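You operate a simulated robot arm through the tools that you are given. There is no shell and no other tool. Be economical: measure what you need, move in short steps, check, and stop when the job is done.

You run a simulated two-armed robot. Do the job below in one go: nothing can be reset, and whatever is moved stays where it is left.

JOB
Put one of the job cards from the top of the wire bench on top of the spool there. Put the blank marked "UY2" from the parts table top on the lower shelf of the steel rack and the blank marked "UE0" in the floor pan. Take the program stick labelled "30" from the parts table top and put it on top of the teal block. Stack the can labelled "OIL" from the parts table top on top of the can marked "rinse". Fetch the L clamp from the parts table top and set it on the cabinet side shelf. Stack the 26 mm bar blank from the top of the steel bench on top of the 20 mm bar blank. Take the lid off the white box on the top of the steel bench and lay it down there. Do these in any order.

Only the result counts: the job must be done as asked and must still hold three seconds after the hand-in. Knocking over, shifting, dropping, spilling or breaking anything else fails it. A push-on lid holds only when it is set on centred and level and pressed home; a screw cap is set on level and turned clockwise until tight.

ROBOT AND FRAMES
Two 6-joint arms with two-finger parallel grippers on one trunk, on a base that drives. Base frame: it is fixed to the floor where the robot stands at the start and does not move with it; the origin is under the middle of the robot, x ahead of it, y to its left, z up; the surface under the hand at the start is at about z = 0.92. Lengths are in m, angles in rad, forces in N, time in s.
The left shoulder is at the start at [0.08, 0.216, 1.571], the right one opposite. With the tool pointing down near the work surface each hand reaches from about 0.1 to 0.74 m from the robot's upright axis, wherever it stands, measured 20 degrees to its own side. Places, roughly: bar blank [6.25, 5.75, 0.75]; blank [4.75, -2.25, 0.75]; box [7, 5.75, 1]; cabinet side shelf (18x30 cm) [5.92, -0.54, 0.96]; can [5.5, -2.25, 0.75]; clamp [5.5, -2.25, 0.75]; floor pan (20x30x6 cm) [4.5, -2.3, 0.8]; job card [0.75, -0.5, 1]; lower shelf of the steel rack [7.1, 0.6, 0.4]; program stick [4.5, -2.25, 0.75]; spool [0.5, -0.5, 1]; teal block (8x6x4 cm) [5.1, -2.4, 0.8]. Payload 3.43 kg a hand.
Tool frame (each hand has its own): the origin (TCP) lies between the finger pads and is the grasp point; the fingertips stand 0.03 m ahead of it; z points along the fingers, y is the line along which they close. Largest opening 0.094 m; finger width 0.028, thickness 0.01; the body of the gripper, 0.05 by 0.096 m, starts 0.055 m behind the TCP.
Orientation is that of the tool frame in the base frame, as a unit quaternion [w, x, y, z]. With the fingers straight down and closing along the base's y, the tool's x points along the base's -x, its y along +y and its z along -z.

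CONTROLS
- The arms move only by the tool nudge_tool. It takes "left_plan", "right_plan" or both (then of equal length, played together; a hand with none holds still); each is a list of rows, each a list of 3 entries, a list of its own where there are three numbers: the opening, from 0 (shut) to 1 (fully open), then the shift along the tool's x, y, z in units of 200 mm (1.0 is 200 mm), then the turn, a rotation vector about the tool's x, y, z in units of 45 degrees (1.0 is 45 degrees). In form: [[hand, [x, y, z], [wx, wy, wz]], ...]. A call has 1 to 12 rows; each row is the pose to reach, as a shift and turn from the pose commanded when the call began, along the tool's axes at that moment. A call with a number of a shift or a turn outside -1 to 1 is refused whole. Rows are played at 5 a second. More than 0.05 m and 0.15 rad between two rows, or a gripper value outside its range, and nothing of the call is played. A pose out of reach is approached as far as the arm can. The call stops where the force on the tool passes 40 N (or 10 N more than at its start, if that is more) or the arm is blocked; 0.2 s more then pass. The fingers move at their own pace (about 0.072 m/s each) and stop on an object; they squeeze with about 25 N. The grip force told is the motor's: it shows also when the fingers shut on nothing. Time passes only in rows, and 0.2 s behind the last, so rows that repeat a pose let the fingers close. It gives the time, the measured TCP pose, the force on the tool (base axes), the opening and the grip force at its end, in the units of the frame above (readings bear some noise), with the torque about the TCP (base axes, N m) and any sound that the robot's microphone picked up.
- Cameras (640 x 400 px; columns grow to the right, rows downward): "scene" is now at [0.0897, -0.0335, 1.7187]; the picture's right is [-0.48, -0.88, 0.00], its down [-0.74, 0.41, -0.54] and it looks along [0.47, -0.26, -0.84] (base axes); focal length 289 px, centre (320, 200). "left" rides on the left gripper at [0.076, -0.014, -0.103] in its tool frame; the picture's right is [0.18, 0.98, 0.00], its down [-0.75, 0.14, -0.64] and it looks along [-0.63, 0.12, 0.77] (tool axes); focal length 243 px, centre (320, 200). "right" rides on the right gripper at [0.076, 0.014, -0.102] in its tool frame; the picture's right is [-0.18, 0.98, 0.00], its down [-0.75, -0.14, -0.64] and it looks along [-0.63, -0.12, 0.77] (tool axes); focal length 243 px, centre (320, 200).
- snapshot(camera): a new picture of that camera. It takes no simulated time.
- raise_lower(by): slides the trunk up (or, below 0, down) by that many m; the arms and the scene camera ride with it, the base frame stays. It gives what a move gives, with no picture.
- steer(legs): drives the robot by 1 to 6 legs, each [ahead, left, turn to the left] in m, m and rad, along the robot's own axes; the way and the turn of a leg run together, so that a leg with both is an arc; at most 1.5 m and 3.142 rad a leg. The arms and the cameras ride along, it lands a little off, and it stops where it bumps. It gives what a move gives.
- pan_tilt(pan, tilt): turns the head with the scene camera to pan (to the left, within 1.501 rad either way) and tilt (down, from -0.506 to 1.204), counted from straight ahead of the robot. It gives what a move gives.
- locate(camera, pixels): there is no depth. For up to 12 entries [column, row, z] of the newest picture of that camera ("zoom" is the newest enlarged one), the place [x, y] in the base frame at which the ray of that pixel passes the height z, good to about 0.002 m. It takes no simulated time.
- zoom(camera, box): a new picture of the part [left, top, right, bottom] of that camera's present view, enlarged. It takes no simulated time.
- hand_in(): hands the job in; it is judged then, once.

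Go step by step. Measure first, check grasps and placings, and put right what went wrong. The budget is 145 turns and 190 pictures, counting those below and the enlarged ones. Unless the task says otherwise, let go and move clear before handing in.

The tools are called after "Request:" as name(argument=value, ...) on one line, values as JSON. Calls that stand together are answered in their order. nudge_tool: Moves the arms, as the interface text tells. Its arguments: {"type":"object","properties":{"left_plan":{"type":"array","items":{"type":"array"}},"right_plan":{"type":"array","items":{"type":"array"}}},"required":[]} The other tools are called the same way: raise_lower (by) slides the trunk up or down; steer (legs) drives the base; pan_tilt (pan, tilt) turns the head that bears the scene camera; snapshot (camera) takes a picture; locate (camera, pixels) gives the place at which the rays of pixels pass given heights; zoom (camera, box) takes an enlarged picture of a part of a camera's view; hand_in () hands the job in.

At the start:

```text
clock: 0.0
left_tcp_pos: [0.5317, 0.0173, 0.9996]
left_ee_rot: [0.001, 0.0, 1.0, 0.0]
left_contact_force: [-0.7, 0.1, -0.7]
left_ft_torque: [-0.03, -0.01, -0.03]
left_grip_width: 0.094
left_gripper_force: 0.0
right_tcp_pos: [0.4133, -0.3662, 1.0002]
right_ee_rot: [0.0, 0.0, 1.0, 0.0]
right_contact_force: [-0.6, -0.2, 0.5]
right_ft_torque: [0.04, 0.02, 0.01]
right_grip_width: 0.0941
right_gripper_force: 0.2
trunk travel left (down, up): [-0.801, 0.039]
robot x, y, heading: [0.0012, 0.0002, -0.002]
head pan, tilt: [-0.503, 1.004]
```

scene: 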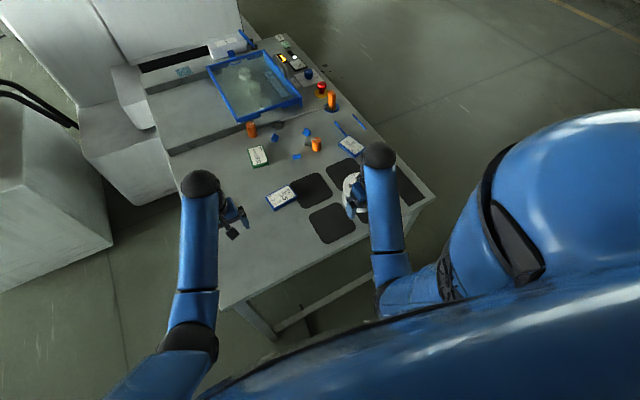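
right: 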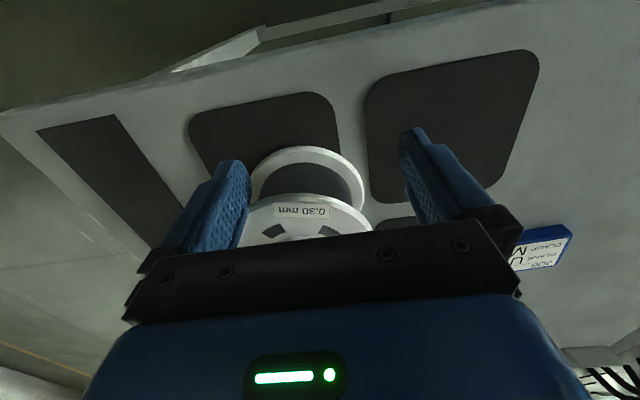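
left: 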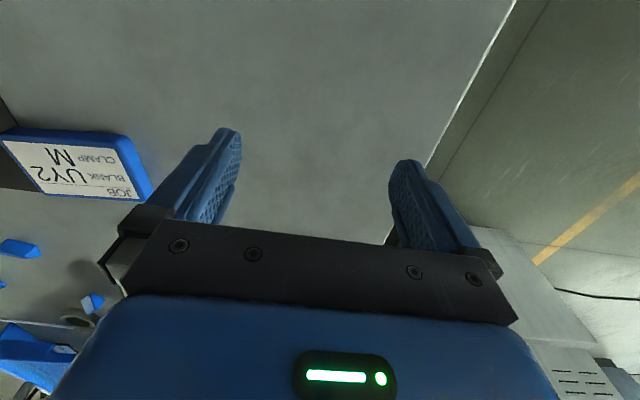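

The scene shows the wire bench with job cards near (280,197), (258,155), (350,145) and the spool under the right hand at about (352,190). I'll zoom in to see them better.

Request:
zoom(camera="scene", box=[220, 100, 420, 250])

Request:
locate(camera="scene", pixels=[[280, 197, 0.93], [258, 155, 0.93], [350, 145, 0.93], [352, 190, 0.96], [265, 197, 0.93], [295, 197, 0.93]])

```text
2.67 times, centred on (320, 175) of scene
```

zoom: 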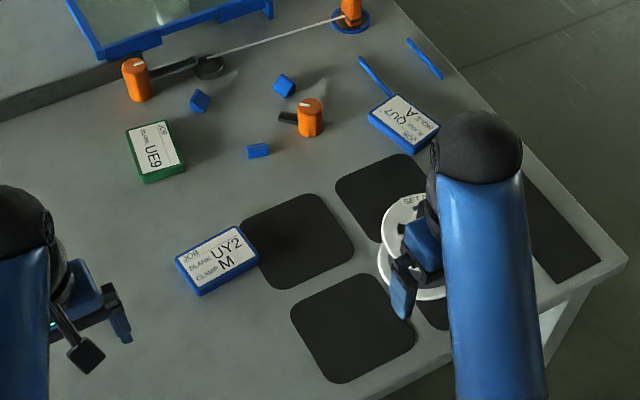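

```text
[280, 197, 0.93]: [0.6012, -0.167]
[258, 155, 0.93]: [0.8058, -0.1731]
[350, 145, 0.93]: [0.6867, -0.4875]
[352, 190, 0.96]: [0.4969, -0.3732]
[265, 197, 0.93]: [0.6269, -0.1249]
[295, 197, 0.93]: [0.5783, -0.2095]
```

The UY2 card in the zoom has its top corners at (178,262), (236,227), (260,258) and (197,293). I'll measure them, the spool, and the card's height from the left camera.

Request:
locate(camera="zoom", pixels=[[176, 262, 0.935], [237, 227, 0.935], [260, 257, 0.935], [197, 290, 0.935], [197, 297, 0.92], [259, 265, 0.92], [382, 225, 0.99], [378, 250, 0.92]])

Request:
locate(camera="right", pixels=[[250, 180, 0.92], [308, 147, 0.92], [365, 185, 0.92], [235, 225, 0.98], [372, 225, 0.98], [308, 195, 0.98]])

Request:
locate(camera="left", pixels=[[3, 141, 0.935], [117, 142, 0.935], [143, 200, 0.935], [37, 193, 0.935], [153, 190, 0.92]])

```text
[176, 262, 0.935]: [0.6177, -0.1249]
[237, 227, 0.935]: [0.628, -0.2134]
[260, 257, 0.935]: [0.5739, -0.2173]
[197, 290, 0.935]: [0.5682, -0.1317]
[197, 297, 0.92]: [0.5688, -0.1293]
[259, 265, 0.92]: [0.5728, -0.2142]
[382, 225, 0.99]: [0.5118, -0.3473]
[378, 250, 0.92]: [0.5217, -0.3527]
```

```text
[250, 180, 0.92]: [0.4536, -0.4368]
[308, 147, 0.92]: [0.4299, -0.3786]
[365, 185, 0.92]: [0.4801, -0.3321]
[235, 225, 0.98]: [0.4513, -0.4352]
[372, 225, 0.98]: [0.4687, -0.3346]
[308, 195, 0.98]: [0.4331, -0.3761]
```

```text
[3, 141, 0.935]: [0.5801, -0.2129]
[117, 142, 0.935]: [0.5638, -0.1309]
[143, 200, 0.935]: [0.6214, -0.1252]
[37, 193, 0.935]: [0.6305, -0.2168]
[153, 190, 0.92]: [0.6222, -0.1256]
```

The card is about 85 x 55 mm, centred near (0.597, -0.172), with its top at about 0.935. I'll lift the right hand off the spool and turn it so the fingers close along the card's short side.

Request:
nudge_tool(right_plan=[[1, [0, 0, -0.2], [0, 0, 0.15]], [1, [0, 0, -0.4], [0, 0, 0.32]], [1, [-0.15, 0.15, -0.5], [0, 0, 0.49]], [1, [-0.3, 0.3, -0.5], [0, 0, 0.66]], [1, [-0.45, 0.45, -0.5], [0, 0, 0.83]], [1, [-0.6, 0.6, -0.5], [0, 0, 0.95]], [1, [-0.75, 0.75, -0.5], [0, 0, 0.95]], [1, [-0.92, 0.92, -0.5], [0, 0, 0.95]], [1, [-0.92, 0.97, -0.5], [0, 0, 0.95]]], left_plan=[[1, [0, 0.1, -0.2], [0, 0, 0]], [1, [0, 0.3, -0.3], [0, 0, 0]], [1, [0.1, 0.5, -0.4], [0, 0, 0]], [1, [0.2, 0.7, -0.4], [0, 0, 0]], [1, [0.3, 0.9, -0.4], [0, 0, 0]], [1, [0.3, 1.0, -0.4], [0, 0, 0]], [1, [0.3, 1.0, -0.4], [0, 0, 0]], [1, [0.3, 1.0, -0.4], [0, 0, 0]], [1, [0.3, 1.0, -0.4], [0, 0, 0]]])

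Request:
zoom(camera="scene", box=[220, 100, 420, 250])

```text
clock: 2.0
left_tcp_pos: [0.4927, 0.2195, 1.0182]
left_ee_rot: [0.001, 0.0, 1.0, 0.0]
left_contact_force: [-0.4, 0.3, 1.1]
left_ft_torque: [0.0, -0.02, 0.0]
left_grip_width: 0.0938
left_gripper_force: 0.0
left hand out of reach, approached as far as the arm can: row 2, 3, 4, 5, 6, 7, 8, 9
right_tcp_pos: [0.6103, -0.1717, 1.0827]
right_ee_rot: [0.001, 0.365, 0.931, 0.001]
right_contact_force: [0.0, -0.4, 0.9]
right_ft_torque: [0.0, -0.02, -0.02]
right_grip_width: 0.0942
right_gripper_force: 0.0
right hand out of reach, approached as far as the arm can: row 1, 2, 3, 4, 5, 6, 7, 8, 9
trunk travel left (down, up): [-0.801, 0.039]
robot x, y, heading: [-0.0012, -0.0036, 0.0]
head pan, tilt: [-0.503, 1.004]
```

```text
2.67 times, centred on (320, 175) of scene
```

zoom: 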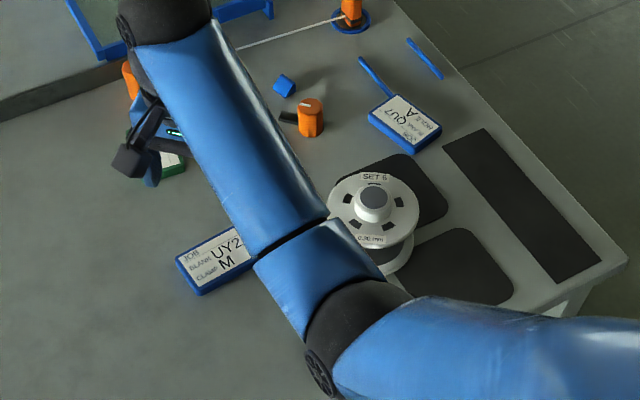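

The right hand is now high at 1.08, and the spool (flange centre about (373,208) in the zoom, with a hub standing up) is in view. I'll finish the turn above the card and look.

Request:
nudge_tool(right_plan=[[1, [0.03, 0.03, 0.1], [0, 0, 0.17]], [1, [0.045, 0.045, 0.1], [0, 0, 0.34]], [1, [0.045, 0.045, 0.1], [0, 0, 0.51]], [1, [0.045, 0.045, 0.1], [0, 0, 0.68]], [1, [0.045, 0.045, 0.1], [0, 0, 0.85]], [1, [0.045, 0.045, 0.1], [0, 0, 0.935]], [1, [0.045, 0.045, 0.1], [0, 0, 0.935]]])

Request:
snapshot(camera="right")

Request:
locate(camera="zoom", pixels=[[326, 210, 0.97], [420, 208, 0.97], [373, 172, 0.97], [376, 245, 0.97], [326, 210, 1.0], [420, 208, 1.0], [373, 172, 1.0], [376, 245, 1.0], [373, 191, 1.0], [373, 191, 1.02]])

```text
clock: 3.6
left_tcp_pos: [0.492, 0.2184, 1.019]
left_ee_rot: [0.001, 0.001, 1.0, 0.0]
left_contact_force: [-0.1, 0.6, -0.2]
left_ft_torque: [-0.01, 0.0, 0.0]
left_grip_width: 0.094
left_gripper_force: 0.0
right_tcp_pos: [0.6106, -0.1571, 1.0625]
right_ee_rot: [0.0, 0.675, 0.738, 0.0]
right_contact_force: [0.8, -0.6, -0.2]
right_ft_torque: [0.0, -0.02, 0.0]
right_grip_width: 0.0939
right_gripper_force: 0.1
trunk travel left (down, up): [-0.801, 0.039]
robot x, y, heading: [0.0029, -0.0058, -0.0]
head pan, tilt: [-0.503, 1.004]
```

```text
184 pictures are left
```

right: 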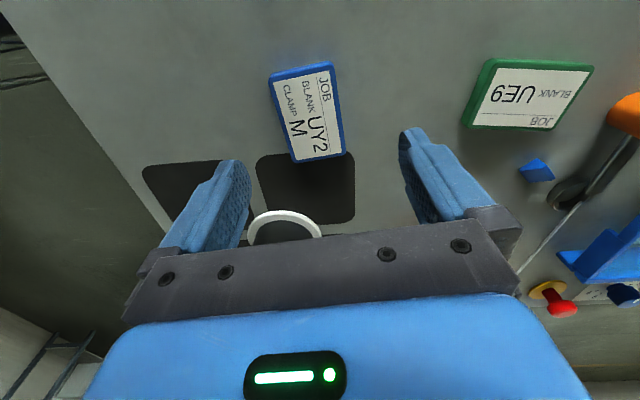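

```text
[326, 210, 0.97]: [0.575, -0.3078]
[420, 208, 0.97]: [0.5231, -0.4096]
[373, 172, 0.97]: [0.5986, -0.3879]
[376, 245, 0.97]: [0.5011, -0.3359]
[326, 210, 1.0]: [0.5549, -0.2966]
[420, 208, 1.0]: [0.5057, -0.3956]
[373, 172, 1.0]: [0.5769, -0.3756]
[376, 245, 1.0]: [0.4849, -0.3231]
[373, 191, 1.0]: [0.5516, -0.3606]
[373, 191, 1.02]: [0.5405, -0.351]
```

The card is visible at about (308,112) in the right camera. I'll locate its top corners and the spool rim from here.

Request:
locate(camera="right", pixels=[[269, 78, 0.935], [331, 62, 0.935], [344, 152, 0.935], [293, 162, 0.935], [307, 113, 0.935], [285, 211, 0.97], [285, 211, 1.0], [285, 211, 0.92]])

Request:
zoom(camera="scene", box=[300, 140, 400, 220])

```text
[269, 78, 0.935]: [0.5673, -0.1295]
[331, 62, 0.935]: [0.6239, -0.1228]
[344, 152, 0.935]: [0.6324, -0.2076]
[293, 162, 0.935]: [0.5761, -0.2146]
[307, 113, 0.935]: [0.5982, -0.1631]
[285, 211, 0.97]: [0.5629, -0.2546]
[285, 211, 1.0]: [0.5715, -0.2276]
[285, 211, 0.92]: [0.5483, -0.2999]
```

```text
5.00 times, centred on (350, 180) of scene
```

zoom: 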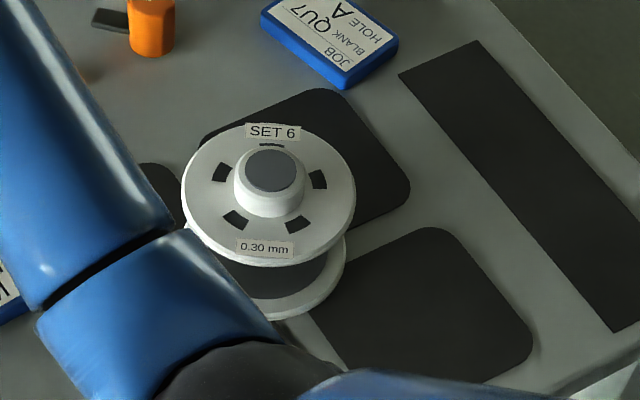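

I can see the spool clearly: flange ellipse centre at about (268,194), bottom flange lowest point (272,320), hub top at (271,170). I'll work out the heights.

Request:
locate(camera="zoom", pixels=[[262, 250, 0.92], [272, 320, 0.92], [346, 258, 0.92], [268, 194, 0.97], [268, 194, 0.98], [268, 194, 0.99], [268, 194, 1.0], [271, 170, 1.0], [271, 170, 1.01], [271, 170, 0.99]])

```text
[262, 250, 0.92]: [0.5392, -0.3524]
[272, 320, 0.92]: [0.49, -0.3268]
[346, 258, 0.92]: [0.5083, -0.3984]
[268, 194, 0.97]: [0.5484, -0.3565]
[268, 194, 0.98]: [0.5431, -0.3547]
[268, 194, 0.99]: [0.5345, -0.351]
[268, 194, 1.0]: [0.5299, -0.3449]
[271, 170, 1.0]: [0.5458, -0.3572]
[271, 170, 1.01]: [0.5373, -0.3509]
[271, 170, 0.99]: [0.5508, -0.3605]
```

The card centre is (0.600, -0.169). The spool axis is at about (0.541, -0.354), flange top about 0.98, hub top about 1.005. I'll go down and grip the card.

Request:
nudge_tool(right_plan=[[1, [-0.05, -0.058, 0.1], [0, 0, 0]], [1, [-0.053, -0.058, 0.3], [0, 0, 0]], [1, [-0.053, -0.058, 0.45], [0, 0, 0]], [1, [-0.053, -0.058, 0.545], [0, 0, 0]], [0, [-0.053, -0.058, 0.545], [0, 0, 0]], [0, [-0.053, -0.058, 0.545], [0, 0, 0]], [0, [-0.053, -0.058, 0.545], [0, 0, 0]]])

Request:
snapshot(camera="right")

```text
clock: 5.2
left_tcp_pos: [0.4922, 0.2184, 1.0195]
left_ee_rot: [0.0, 0.0, 1.0, 0.0]
left_contact_force: [0.4, -0.7, 0.3]
left_ft_torque: [0.01, -0.01, -0.02]
left_grip_width: 0.094
left_gripper_force: 0.1
right_tcp_pos: [0.6003, -0.1702, 0.9528]
right_ee_rot: [0.0, 0.674, 0.738, 0.0]
right_contact_force: [0.1, 0.6, -0.5]
right_ft_torque: [0.0, 0.02, 0.0]
right_grip_width: 0.0592
right_gripper_force: 25.0
trunk travel left (down, up): [-0.801, 0.039]
robot x, y, heading: [-0.0007, -0.0009, -0.0]
head pan, tilt: [-0.503, 1.004]
```

```text
182 pictures are left
```

right: 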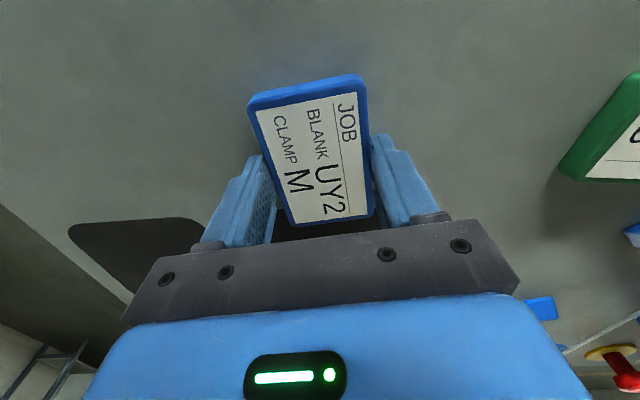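

The grip closed on 59 mm, as expected. Lifting the card and carrying it over the spool.

Request:
nudge_tool(right_plan=[[0, [0, 0, -0.2], [0, 0, 0]], [0, [0, 0, -0.4], [0, 0, 0]], [0, [0, 0, -0.57], [0, 0, 0]], [0, [-0.2, -0.08, -0.57], [0, 0, 0]], [0, [-0.4, -0.16, -0.57], [0, 0, 0]], [0, [-0.6, -0.25, -0.57], [0, 0, 0]], [0, [-0.8, -0.34, -0.57], [0, 0, 0]], [0, [-0.89, -0.376, -0.57], [0, 0, 0]], [0, [-0.89, -0.376, -0.57], [0, 0, 0]]])

Request:
snapshot(camera="scene")

Request:
snapshot(camera="right")

```text
clock: 7.2
left_tcp_pos: [0.4924, 0.2186, 1.0188]
left_ee_rot: [0.002, 0.0, 1.0, 0.0]
left_contact_force: [0.6, 0.1, 0.3]
left_ft_torque: [0.01, -0.01, 0.0]
left_grip_width: 0.0939
left_gripper_force: 0.0
right_tcp_pos: [0.548, -0.357, 1.053]
right_ee_rot: [0.0, 0.674, 0.739, 0.0]
right_contact_force: [0.1, 0.2, -0.2]
right_ft_torque: [0.03, 0.01, -0.04]
right_grip_width: 0.0593
right_gripper_force: 24.6
right hand out of reach, approached as far as the arm can: row 5, 6, 7, 8, 9
trunk travel left (down, up): [-0.801, 0.039]
robot x, y, heading: [0.0, -0.001, -0.0]
head pan, tilt: [-0.503, 1.004]
```

```text
181 pictures are left
```

scene: 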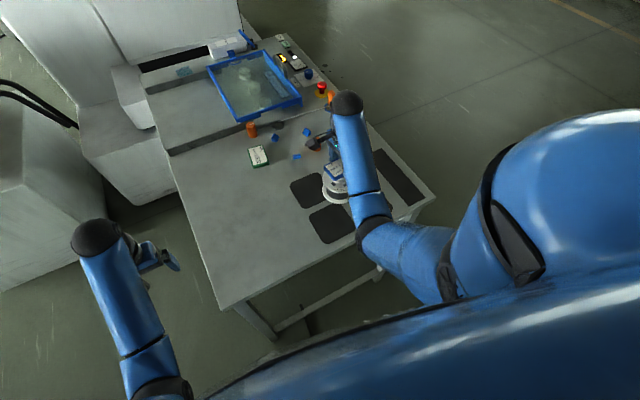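

```text
180 pictures are left
```

right: 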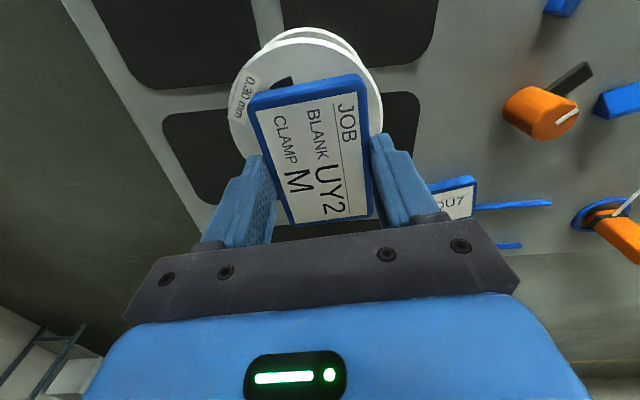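

I'll check the flange in the right picture (extremes about (229,115), (383,105) and (305,38)) against the card.

Request:
locate(camera="right", pixels=[[229, 115, 0.98], [383, 105, 0.98], [305, 38, 0.98], [310, 150, 1.035], [249, 100, 1.035], [362, 78, 1.035], [290, 224, 1.035], [372, 214, 1.035]])

Request:
zoom(camera="scene", box=[290, 120, 390, 220])

```text
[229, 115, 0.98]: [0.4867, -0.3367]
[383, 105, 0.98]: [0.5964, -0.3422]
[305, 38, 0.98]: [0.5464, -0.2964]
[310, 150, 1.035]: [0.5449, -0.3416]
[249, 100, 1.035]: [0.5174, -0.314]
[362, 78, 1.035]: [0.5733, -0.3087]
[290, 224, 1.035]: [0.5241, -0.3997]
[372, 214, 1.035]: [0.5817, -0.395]
```

```text
4.00 times, centred on (340, 170) of scene
```

zoom: 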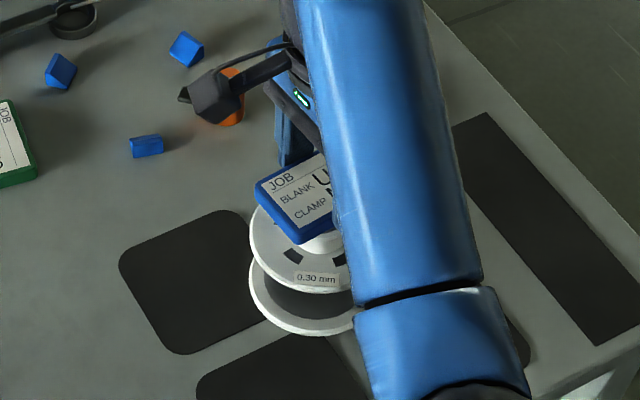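

The flange centre is at (0.541, -0.352), which is nearly the commanded spot; the hand is only short because of reach. I'll go down slightly and read the pose.

Request:
nudge_tool(right_plan=[[0, [0, 0, 0.05], [0, 0, 0]], [0, [0, 0, 0.1], [0, 0, 0]], [0, [0, 0, 0.11], [0, 0, 0]]])

```text
clock: 7.9
left_tcp_pos: [0.4906, 0.2193, 1.0202]
left_ee_rot: [0.001, 0.001, 1.0, 0.0]
left_contact_force: [0.3, -0.9, 0.7]
left_ft_torque: [-0.03, 0.05, 0.0]
left_grip_width: 0.0939
left_gripper_force: 0.0
right_tcp_pos: [0.5498, -0.3565, 1.041]
right_ee_rot: [0.008, 0.676, 0.737, 0.003]
right_contact_force: [-11.6, 2.9, 26.1]
right_ft_torque: [0.4, 1.18, 0.05]
right_grip_width: 0.0593
right_gripper_force: 24.6
trunk travel left (down, up): [-0.801, 0.039]
robot x, y, heading: [0.0008, 0.0005, -0.004]
head pan, tilt: [-0.503, 1.004]
stopped in row 3 (right hand): the force on the tool passed its limit at 45 N (the readings are from after the stop); the commanded pose is now the measured one
```

Contact came at TCP z of about 1.041 with 26 N. I'll back off a little, shift to the axis, and set down gently.

Request:
nudge_tool(right_plan=[[0, [0, 0, -0.03], [0, 0, 0]], [0, [0.028, -0.045, -0.03], [0, 0, 0]], [0, [0.028, -0.045, -0.03], [0, 0, 0]]])

Request:
snapshot(camera="right")

```text
clock: 8.7
left_tcp_pos: [0.4919, 0.2187, 1.0194]
left_ee_rot: [0.002, 0.0, 1.0, 0.0]
left_contact_force: [-1.0, 0.1, 0.2]
left_ft_torque: [0.01, 0.0, 0.0]
left_grip_width: 0.0942
left_gripper_force: 0.1
right_tcp_pos: [0.542, -0.3521, 1.0426]
right_ee_rot: [0.007, 0.674, 0.739, 0.003]
right_contact_force: [0.5, 0.5, 0.2]
right_ft_torque: [-0.02, 0.0, -0.01]
right_grip_width: 0.0592
right_gripper_force: 25.2
trunk travel left (down, up): [-0.801, 0.039]
robot x, y, heading: [0.0, -0.0021, -0.001]
head pan, tilt: [-0.503, 1.004]
```

```text
178 pictures are left
```

right: 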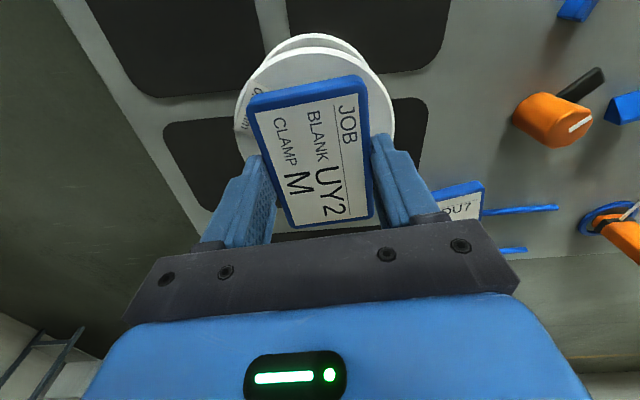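

The card is centred over the flange (rim 234 to 395, card 247 to 373). Lowering gently and releasing.

Request:
nudge_tool(right_plan=[[0, [0, 0, 0.012], [0, 0, 0]], [0, [0, 0, 0.02], [0, 0, 0]], [0.85, [0, 0, 0.02], [0, 0, 0]], [0.85, [0, 0, 0.02], [0, 0, 0]], [1, [0, 0, 0.02], [0, 0, 0]], [1, [0, 0, 0.02], [0, 0, 0]]])

Request:
snapshot(camera="right")

```text
clock: 10.1
left_tcp_pos: [0.4931, 0.2176, 1.0184]
left_ee_rot: [0.002, -0.001, 1.0, 0.0]
left_contact_force: [-0.4, -1.0, 0.3]
left_ft_torque: [0.03, -0.01, 0.01]
left_grip_width: 0.094
left_gripper_force: 0.1
right_tcp_pos: [0.5433, -0.3542, 1.0371]
right_ee_rot: [0.007, 0.675, 0.738, 0.002]
right_contact_force: [-0.2, -0.3, 0.3]
right_ft_torque: [-0.01, 0.0, -0.01]
right_grip_width: 0.0939
right_gripper_force: 0.0
trunk travel left (down, up): [-0.801, 0.039]
robot x, y, heading: [-0.0013, 0.003, 0.0]
head pan, tilt: [-0.503, 1.004]
```

```text
177 pictures are left
```

right: 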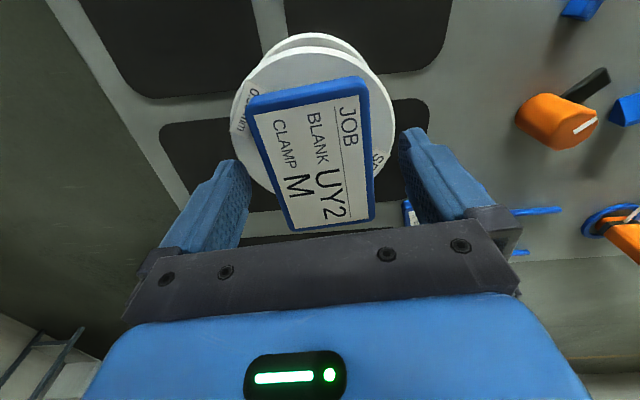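

The card rests on the spool. Raising the trunk and pulling the hand back.

Request:
raise_lower(by=0.038)

Request:
zoom(camera="right", box=[160, 0, 480, 240])

Request:
pan_tilt(pan=-0.5, tilt=0.2)

Request:
snapshot(camera="scene")

Request:
pan_tilt(pan=0.5, tilt=0.2)

Request:
snapshot(camera="scene")

```text
clock: 11.0
left_tcp_pos: [0.4927, 0.2184, 1.0567]
left_ee_rot: [0.001, 0.0, 1.0, -0.001]
left_contact_force: [-0.4, 0.1, -0.4]
left_ft_torque: [0.0, -0.01, 0.01]
left_grip_width: 0.0942
left_gripper_force: 0.0
right_tcp_pos: [0.5429, -0.3532, 1.075]
right_ee_rot: [0.007, 0.675, 0.738, 0.002]
right_contact_force: [-0.4, 0.4, -0.1]
right_ft_torque: [0.0, -0.02, 0.0]
right_grip_width: 0.0941
right_gripper_force: 0.1
trunk travel left (down, up): [-0.839, 0.001]
robot x, y, heading: [0.0012, -0.0025, 0.001]
head pan, tilt: [-0.503, 1.004]
```

```text
1.67 times, centred on (320, 120) of right
```

zoom: 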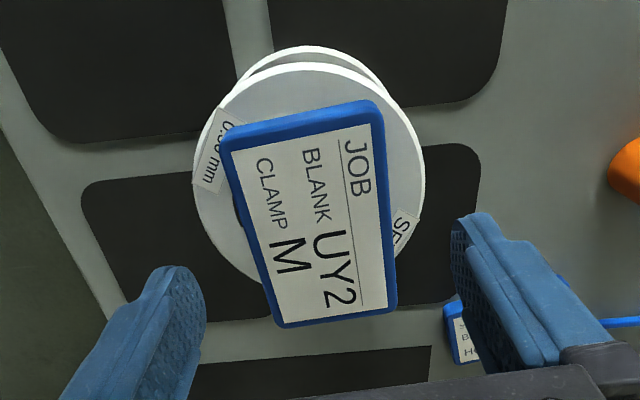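

```text
clock: 12.1
left_tcp_pos: [0.4918, 0.2184, 1.056]
left_ee_rot: [0.0, 0.0, 1.0, 0.0]
left_contact_force: [-0.4, 0.9, 0.6]
left_ft_torque: [-0.02, 0.0, -0.01]
left_grip_width: 0.0939
left_gripper_force: 0.1
right_tcp_pos: [0.5432, -0.3532, 1.0767]
right_ee_rot: [0.007, 0.675, 0.738, 0.002]
right_contact_force: [0.3, 0.0, 0.1]
right_ft_torque: [-0.01, -0.01, 0.04]
right_grip_width: 0.0942
right_gripper_force: 0.0
trunk travel left (down, up): [-0.839, 0.001]
robot x, y, heading: [0.0013, -0.0007, 0.001]
head pan, tilt: [-0.499, 0.201]
```

```text
175 pictures are left
```

scene: 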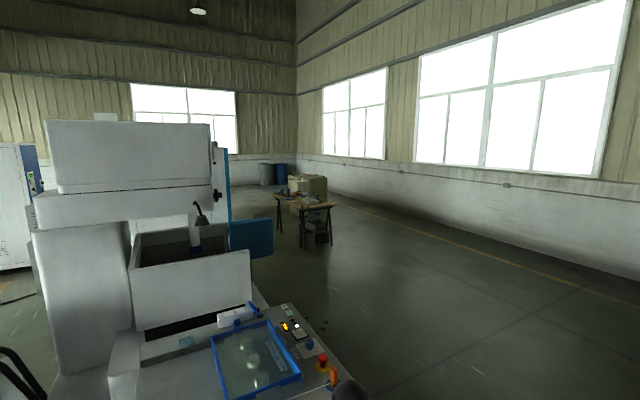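

```text
clock: 13.4
left_tcp_pos: [0.4921, 0.2181, 1.0574]
left_ee_rot: [0.001, -0.001, 1.0, 0.0]
left_contact_force: [0.3, 0.5, 0.4]
left_ft_torque: [0.01, 0.01, -0.02]
left_grip_width: 0.0942
left_gripper_force: 0.0
right_tcp_pos: [0.5431, -0.3529, 1.0761]
right_ee_rot: [0.007, 0.674, 0.738, 0.002]
right_contact_force: [0.0, 0.2, 0.5]
right_ft_torque: [0.01, 0.0, 0.01]
right_grip_width: 0.0939
right_gripper_force: 0.0
trunk travel left (down, up): [-0.839, 0.001]
robot x, y, heading: [0.0008, -0.0008, -0.003]
head pan, tilt: [0.499, 0.201]
```

```text
174 pictures are left
```

scene: 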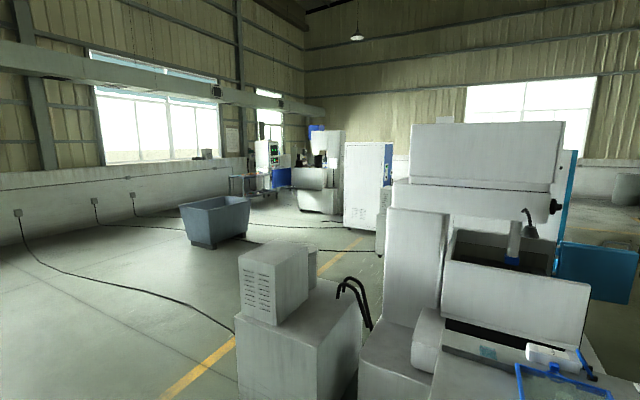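

The machine blocks the way straight ahead, and the parts table shows at about (305,205) of the right-panned picture. I'll back off, sidestep to the right and move ahead partway.

Request:
steer(legs=[[-0.5, 0, 0], [0, -1.45, 0], [1.4, 0, 0], [1.3, 0, 0]])

Request:
pan_tilt(pan=-0.15, tilt=0.35)

Request:
snapshot(camera="scene")

```text
clock: 36.0
left_tcp_pos: [2.6917, -1.2703, 1.0565]
left_ee_rot: [0.001, 0.013, 1.0, 0.0]
left_contact_force: [-0.4, 0.1, -0.1]
left_ft_torque: [0.02, -0.03, 0.0]
left_grip_width: 0.0942
left_gripper_force: 0.1
right_tcp_pos: [2.7275, -1.843, 1.0756]
right_ee_rot: [0.006, 0.685, 0.728, 0.002]
right_contact_force: [0.5, -0.3, 0.5]
right_ft_torque: [-0.01, -0.02, 0.01]
right_grip_width: 0.0941
right_gripper_force: 0.1
trunk travel left (down, up): [-0.839, 0.001]
robot x, y, heading: [2.1913, -1.4786, -0.022]
head pan, tilt: [0.499, 0.201]
```

```text
clock: 37.0
left_tcp_pos: [2.6922, -1.2698, 1.0571]
left_ee_rot: [0.002, 0.013, 1.0, 0.0]
left_contact_force: [0.2, 0.3, 0.3]
left_ft_torque: [0.01, 0.01, 0.02]
left_grip_width: 0.0943
left_gripper_force: 0.0
right_tcp_pos: [2.7291, -1.843, 1.0752]
right_ee_rot: [0.007, 0.684, 0.729, 0.002]
right_contact_force: [0.7, 0.2, -0.5]
right_ft_torque: [0.02, -0.03, -0.02]
right_grip_width: 0.0942
right_gripper_force: 0.1
trunk travel left (down, up): [-0.839, 0.001]
robot x, y, heading: [2.1956, -1.476, -0.021]
head pan, tilt: [-0.15, 0.351]
```

```text
173 pictures are left
```

scene: 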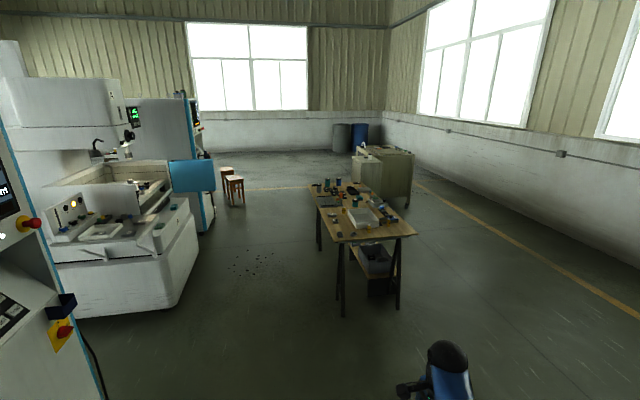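

The parts table top has corners at about (337,243), (415,235), (310,185) and (372,188). I'll locate these to plan the approach from its open (north) side.

Request:
locate(camera="scene", pixels=[[337, 243, 0.76], [415, 235, 0.76], [310, 185, 0.76], [368, 187, 0.76], [365, 217, 0.76], [330, 202, 0.76]])

Request:
zoom(camera="scene", box=[280, 130, 440, 330])

```text
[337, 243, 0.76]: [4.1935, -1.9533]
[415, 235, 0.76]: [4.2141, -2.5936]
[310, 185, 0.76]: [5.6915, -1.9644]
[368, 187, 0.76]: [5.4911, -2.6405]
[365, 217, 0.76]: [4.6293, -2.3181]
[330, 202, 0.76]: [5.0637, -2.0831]
```

```text
2.00 times, centred on (360, 230) of scene
```

zoom: 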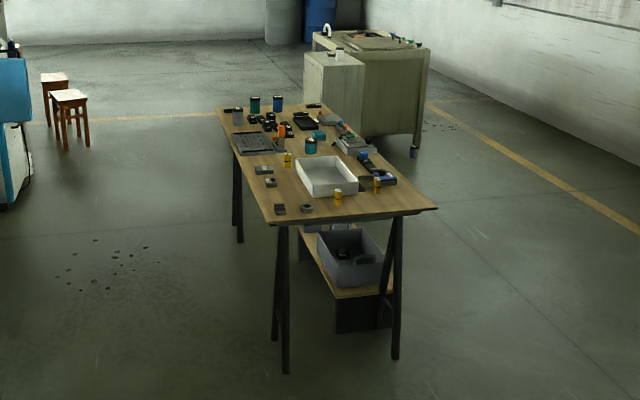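

The table runs x 4.2–5.7, y −2.6 to −1.95, top at about 0.76. I'll drive to about (4.7, −1.4) and turn to face it.

Request:
steer(legs=[[1.25, 0.06, 0], [1.25, 0.06, 0], [0, 0, -1.549]])

Request:
pan_tilt(pan=0, tilt=0.8)

Request:
snapshot(camera="scene")

```text
clock: 53.0
left_tcp_pos: [4.9083, -1.9576, 1.0564]
left_ee_rot: [0.0, 0.717, 0.697, -0.001]
left_contact_force: [0.7, -0.3, 0.0]
left_ft_torque: [0.0, -0.02, 0.03]
left_grip_width: 0.0939
left_gripper_force: 0.1
right_tcp_pos: [4.3362, -1.9915, 1.0754]
right_ee_rot: [0.007, 0.999, 0.031, -0.004]
right_contact_force: [0.2, 0.2, 0.1]
right_ft_torque: [0.0, 0.0, 0.01]
right_grip_width: 0.0942
right_gripper_force: 0.1
trunk travel left (down, up): [-0.839, 0.001]
robot x, y, heading: [4.7003, -1.4585, -1.599]
head pan, tilt: [-0.15, 0.351]
```

```text
clock: 53.9
left_tcp_pos: [4.908, -1.9576, 1.0573]
left_ee_rot: [0.001, 0.717, 0.697, 0.0]
left_contact_force: [-0.1, 0.1, 0.6]
left_ft_torque: [0.02, 0.01, -0.03]
left_grip_width: 0.0941
left_gripper_force: 0.1
right_tcp_pos: [4.3355, -1.9914, 1.0759]
right_ee_rot: [0.006, 1.0, 0.031, -0.004]
right_contact_force: [-0.4, 0.3, -0.9]
right_ft_torque: [0.02, -0.01, 0.0]
right_grip_width: 0.0943
right_gripper_force: 0.1
trunk travel left (down, up): [-0.839, 0.001]
robot x, y, heading: [4.7051, -1.4602, -1.594]
head pan, tilt: [0.0, 0.799]
```

```text
171 pictures are left
```

scene: 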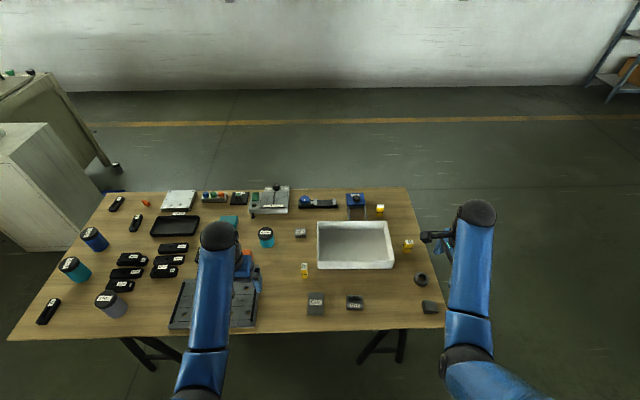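

The whole table is visible. I'll zoom into its parts to read the labels.

Request:
zoom(camera="scene", box=[10, 180, 170, 340])

Request:
zoom(camera="scene", box=[120, 180, 280, 280])

Request:
zoom(camera="scene", box=[240, 180, 400, 280])

Request:
zoom(camera="scene", box=[280, 230, 440, 330])

```text
2.50 times, centred on (90, 260) of scene
```

zoom: 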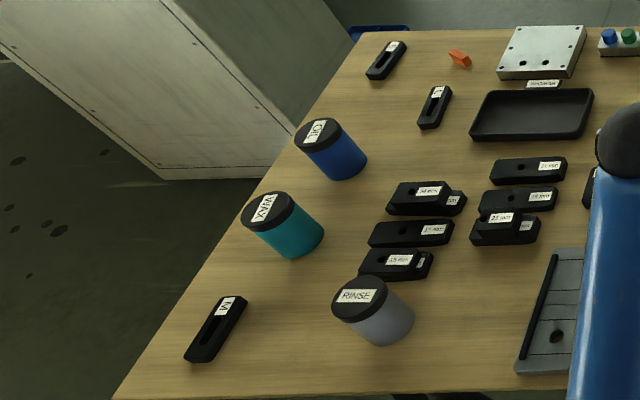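

```text
4.00 times, centred on (200, 230) of scene
```

zoom: 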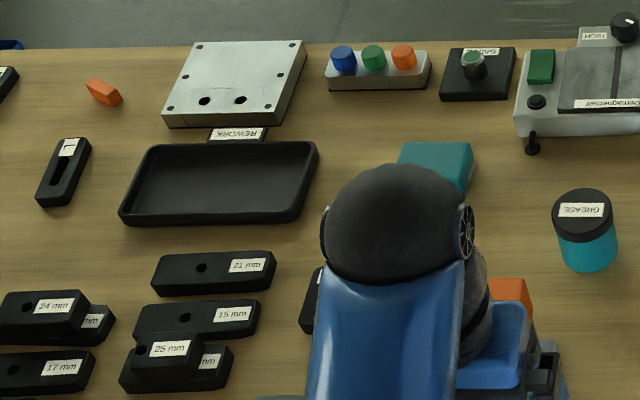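

```text
4.00 times, centred on (320, 230) of scene
```

zoom: 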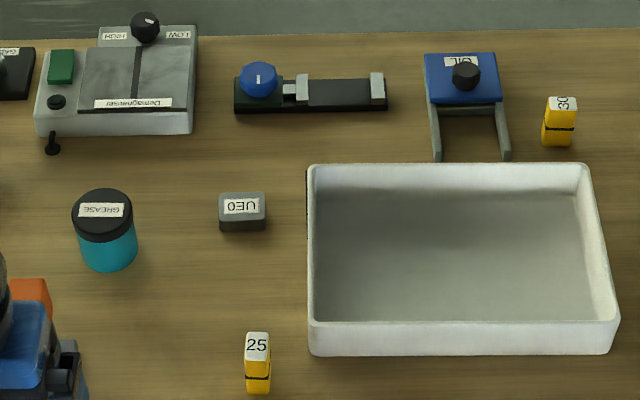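

```text
4.00 times, centred on (360, 280) of scene
```

zoom: 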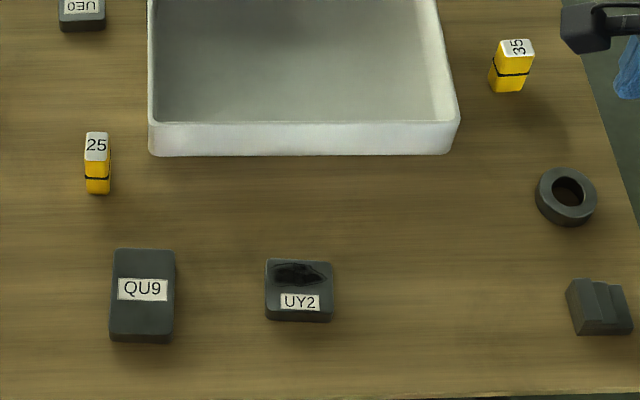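

I can see sticks 25, 30 and 35, blanks UE0, QU9 and UY2, the pan, the teal block and several cans. I'll zoom further on the clamps, cans and stick 30.

Request:
zoom(camera="scene", box=[30, 285, 70, 335])

Request:
zoom(camera="scene", box=[100, 190, 150, 235])

Request:
zoom(camera="scene", box=[50, 220, 130, 290])

Request:
zoom(camera="scene", box=[335, 185, 395, 225])

```text
8.00 times, centred on (50, 310) of scene
```

zoom: 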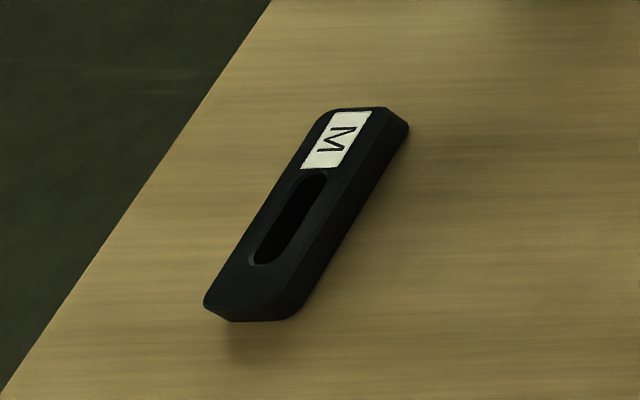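

```text
8.89 times, centred on (125, 212) of scene
```

zoom: 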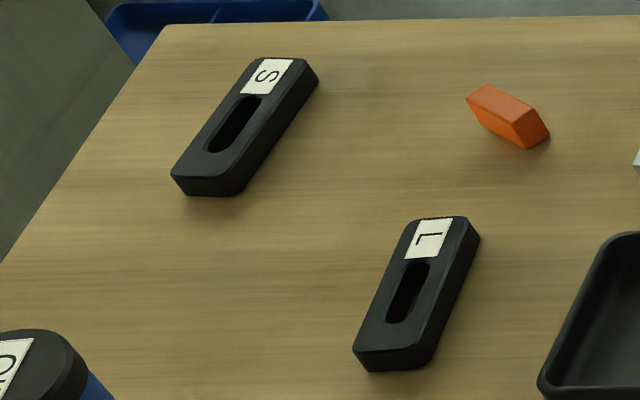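

```text
5.71 times, centred on (90, 255) of scene
```

zoom: 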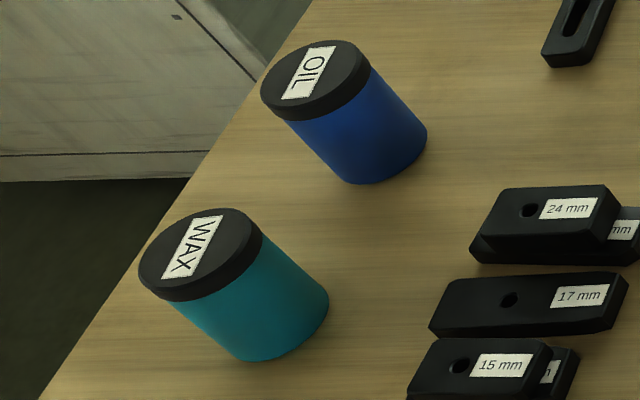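

```text
10.00 times, centred on (365, 205) of scene
```

zoom: 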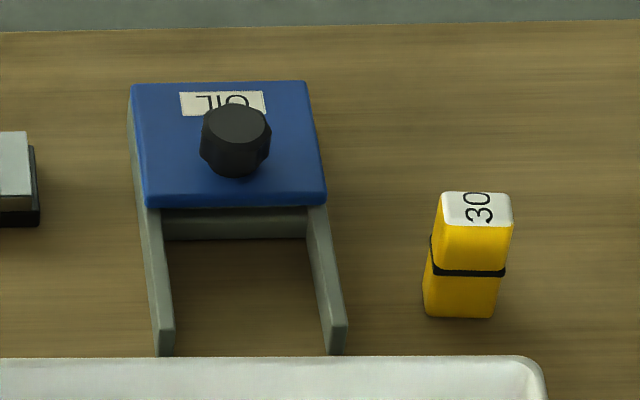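

Labels are clear: the L clamp at (137,222), OIL can at (93,238), RINSE at (110,304), stick 30 at (380,209). I'll locate everything roughly at the table height.

Request:
locate(camera="scene", pixels=[[300, 232, 0.78], [316, 222, 0.81], [392, 222, 0.81], [318, 269, 0.76], [394, 269, 0.76], [355, 302, 0.78], [380, 208, 0.81], [229, 225, 0.79], [95, 232, 0.85], [105, 298, 0.85], [137, 222, 0.78], [355, 196, 0.8]])

Request:
raise_lower(by=-0.2)

Request:
snapshot(camera="scene")

```text
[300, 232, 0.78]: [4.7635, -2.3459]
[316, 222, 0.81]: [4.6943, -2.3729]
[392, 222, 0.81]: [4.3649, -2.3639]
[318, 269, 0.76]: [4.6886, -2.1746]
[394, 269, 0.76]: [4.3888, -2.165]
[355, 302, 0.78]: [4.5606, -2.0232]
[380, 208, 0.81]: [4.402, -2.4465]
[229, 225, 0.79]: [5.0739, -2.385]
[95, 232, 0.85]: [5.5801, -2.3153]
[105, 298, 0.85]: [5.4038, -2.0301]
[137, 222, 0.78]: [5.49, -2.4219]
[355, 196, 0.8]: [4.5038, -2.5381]
```

```text
clock: 56.1
left_tcp_pos: [4.9068, -1.9567, 0.8568]
left_ee_rot: [0.001, 0.716, 0.698, -0.001]
left_contact_force: [0.1, -0.1, 0.4]
left_ft_torque: [-0.02, 0.02, -0.02]
left_grip_width: 0.094
left_gripper_force: 0.0
right_tcp_pos: [4.3345, -1.9916, 0.8762]
right_ee_rot: [0.005, 1.0, 0.03, -0.003]
right_contact_force: [-0.8, 0.1, 0.0]
right_ft_torque: [0.0, -0.01, 0.01]
right_grip_width: 0.0938
right_gripper_force: 0.1
trunk travel left (down, up): [-0.639, 0.201]
robot x, y, heading: [4.701, -1.4574, -1.602]
head pan, tilt: [0.0, 0.799]
```

```text
162 pictures are left
```

scene: 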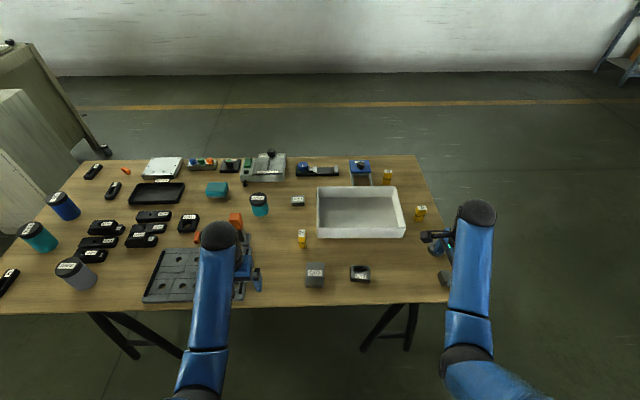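

With the trunk lowered the same things show at UE0 (298,201), stick 30 (388,172), RINSE top (69,268). I'll triangulate heights and the table edge.

Request:
locate(camera="scene", pixels=[[298, 200, 0.77], [298, 200, 0.78], [298, 200, 0.79], [388, 172, 0.81], [388, 172, 0.79], [217, 187, 0.79], [217, 187, 0.8], [69, 267, 0.85], [69, 267, 0.83], [62, 197, 0.85], [400, 305, 0.75], [50, 313, 0.75]])

Request:
zoom(camera="scene", box=[280, 150, 440, 250])

Request:
pan_tilt(pan=0.8, tilt=0.6)

Request:
snapshot(camera="scene")

```text
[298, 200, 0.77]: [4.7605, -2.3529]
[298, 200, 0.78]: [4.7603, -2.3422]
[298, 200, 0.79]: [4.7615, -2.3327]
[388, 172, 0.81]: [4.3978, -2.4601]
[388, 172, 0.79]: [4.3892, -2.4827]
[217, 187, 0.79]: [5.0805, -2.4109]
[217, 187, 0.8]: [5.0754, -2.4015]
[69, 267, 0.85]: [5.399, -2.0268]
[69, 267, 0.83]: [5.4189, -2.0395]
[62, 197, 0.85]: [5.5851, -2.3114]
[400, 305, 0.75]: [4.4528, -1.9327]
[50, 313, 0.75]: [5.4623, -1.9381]
```

```text
4.00 times, centred on (360, 200) of scene
```

zoom: 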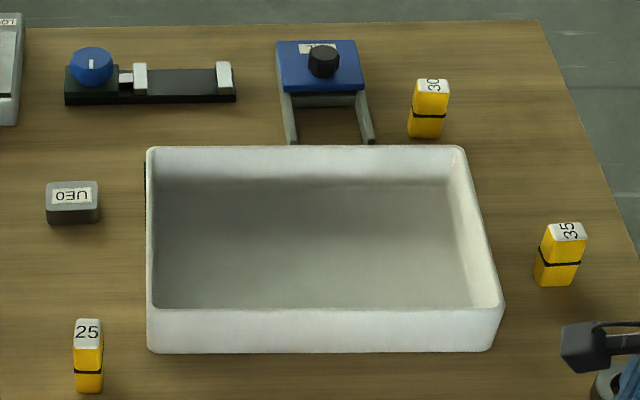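

```text
clock: 57.2
left_tcp_pos: [4.9074, -1.9569, 0.8565]
left_ee_rot: [0.001, 0.717, 0.697, 0.0]
left_contact_force: [0.0, -0.8, -0.5]
left_ft_torque: [0.01, 0.02, 0.0]
left_grip_width: 0.0941
left_gripper_force: 0.0
right_tcp_pos: [4.3346, -1.9924, 0.8767]
right_ee_rot: [0.006, 1.0, 0.03, -0.003]
right_contact_force: [0.8, -1.0, 0.0]
right_ft_torque: [0.0, 0.0, -0.01]
right_grip_width: 0.0941
right_gripper_force: 0.0
trunk travel left (down, up): [-0.639, 0.201]
robot x, y, heading: [4.7051, -1.461, -1.601]
head pan, tilt: [0.799, 0.6]
```

```text
160 pictures are left
```

scene: 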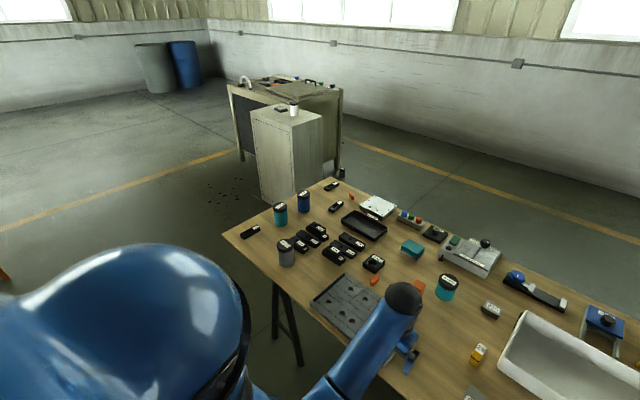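

The table top is at about 0.75 with its front edge at y = −1.935. I'll start with the UY2 blank using the right hand and move it near the blank to look.

Request:
nudge_tool(right_plan=[[1, [0.2, 0, 0], [0, 0, 0]], [1, [0.4, 0.05, 0], [0, 0, 0]], [1, [0.6, 0.1, 0], [0, 0, 0]], [1, [0.8, 0.15, 0], [0, 0, 0]], [1, [1, 0.15, 0], [0, 0, 0]], [1, [1, 0.15, 0], [0, 0, 0]]])

Request:
snapshot(camera="right")

```text
clock: 58.6
left_tcp_pos: [4.9073, -1.9563, 0.8559]
left_ee_rot: [0.001, 0.717, 0.697, -0.001]
left_contact_force: [-0.3, -0.3, 0.2]
left_ft_torque: [0.03, 0.01, 0.03]
left_grip_width: 0.0941
left_gripper_force: 0.1
right_tcp_pos: [4.5387, -2.0094, 0.8729]
right_ee_rot: [0.006, 0.999, 0.031, -0.003]
right_contact_force: [0.1, -0.9, 0.9]
right_ft_torque: [0.05, 0.01, 0.03]
right_grip_width: 0.0941
right_gripper_force: 0.0
trunk travel left (down, up): [-0.639, 0.201]
robot x, y, heading: [4.7002, -1.4616, -1.602]
head pan, tilt: [0.799, 0.6]
```

```text
159 pictures are left
```

right: 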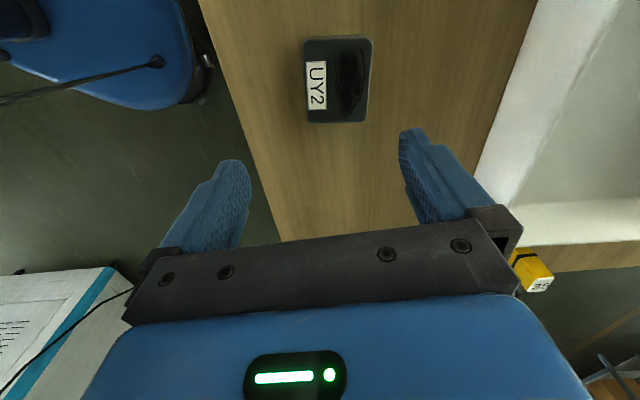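

The UY2 top face spans (304,42)–(371,122). Locating its corners.

Request:
locate(camera="right", pixels=[[304, 42, 0.775], [371, 40, 0.775], [367, 121, 0.775], [308, 122, 0.775], [337, 80, 0.775], [337, 80, 0.785]])

```text
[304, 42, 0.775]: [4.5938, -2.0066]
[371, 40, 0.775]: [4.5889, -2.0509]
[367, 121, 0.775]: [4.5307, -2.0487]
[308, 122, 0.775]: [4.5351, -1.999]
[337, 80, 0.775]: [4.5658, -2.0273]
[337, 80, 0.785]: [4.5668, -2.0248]
```

The blank is centred at (4.562, −2.026), about 58 x 46 mm. I'll go down and grip it across the 46 mm side.

Request:
nudge_tool(right_plan=[[1, [0.11, 0.09, 0.1], [0, 0, 0.16]], [1, [0.11, 0.09, 0.3], [0, 0, 0.16]], [1, [0.11, 0.09, 0.4], [0, 0, 0.16]], [1, [0.11, 0.09, 0.44], [0, 0, 0.16]], [0.3, [0.11, 0.09, 0.44], [0, 0, 0.16]], [0, [0.11, 0.09, 0.44], [0, 0, 0.16]], [0, [0.11, 0.09, 0.44], [0, 0, 0.16]]])

Request:
snapshot(camera="right")

```text
clock: 60.0
left_tcp_pos: [4.907, -1.9532, 0.8581]
left_ee_rot: [0.001, 0.717, 0.697, -0.002]
left_contact_force: [-0.3, -0.1, 0.1]
left_ft_torque: [0.0, 0.0, -0.01]
left_grip_width: 0.0938
left_gripper_force: 0.1
right_tcp_pos: [4.5582, -2.0238, 0.7905]
right_ee_rot: [0.003, 1.0, -0.031, -0.003]
right_contact_force: [0.6, 9.9, 20.7]
right_ft_torque: [1.27, -0.3, 0.19]
right_grip_width: 0.0489
right_gripper_force: 16.3
trunk travel left (down, up): [-0.639, 0.201]
robot x, y, heading: [4.7014, -1.4546, -1.602]
head pan, tilt: [0.799, 0.6]
stopped in row 6 (right hand): the force on the tool passed its limit at 45 N (the readings are from after the stop); the commanded pose is now the measured one
```

```text
158 pictures are left
```

right: 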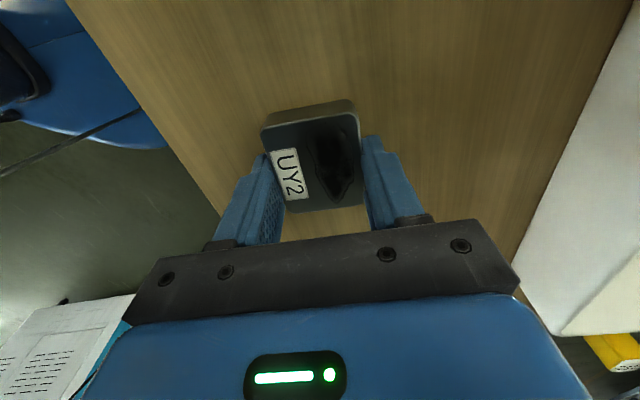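

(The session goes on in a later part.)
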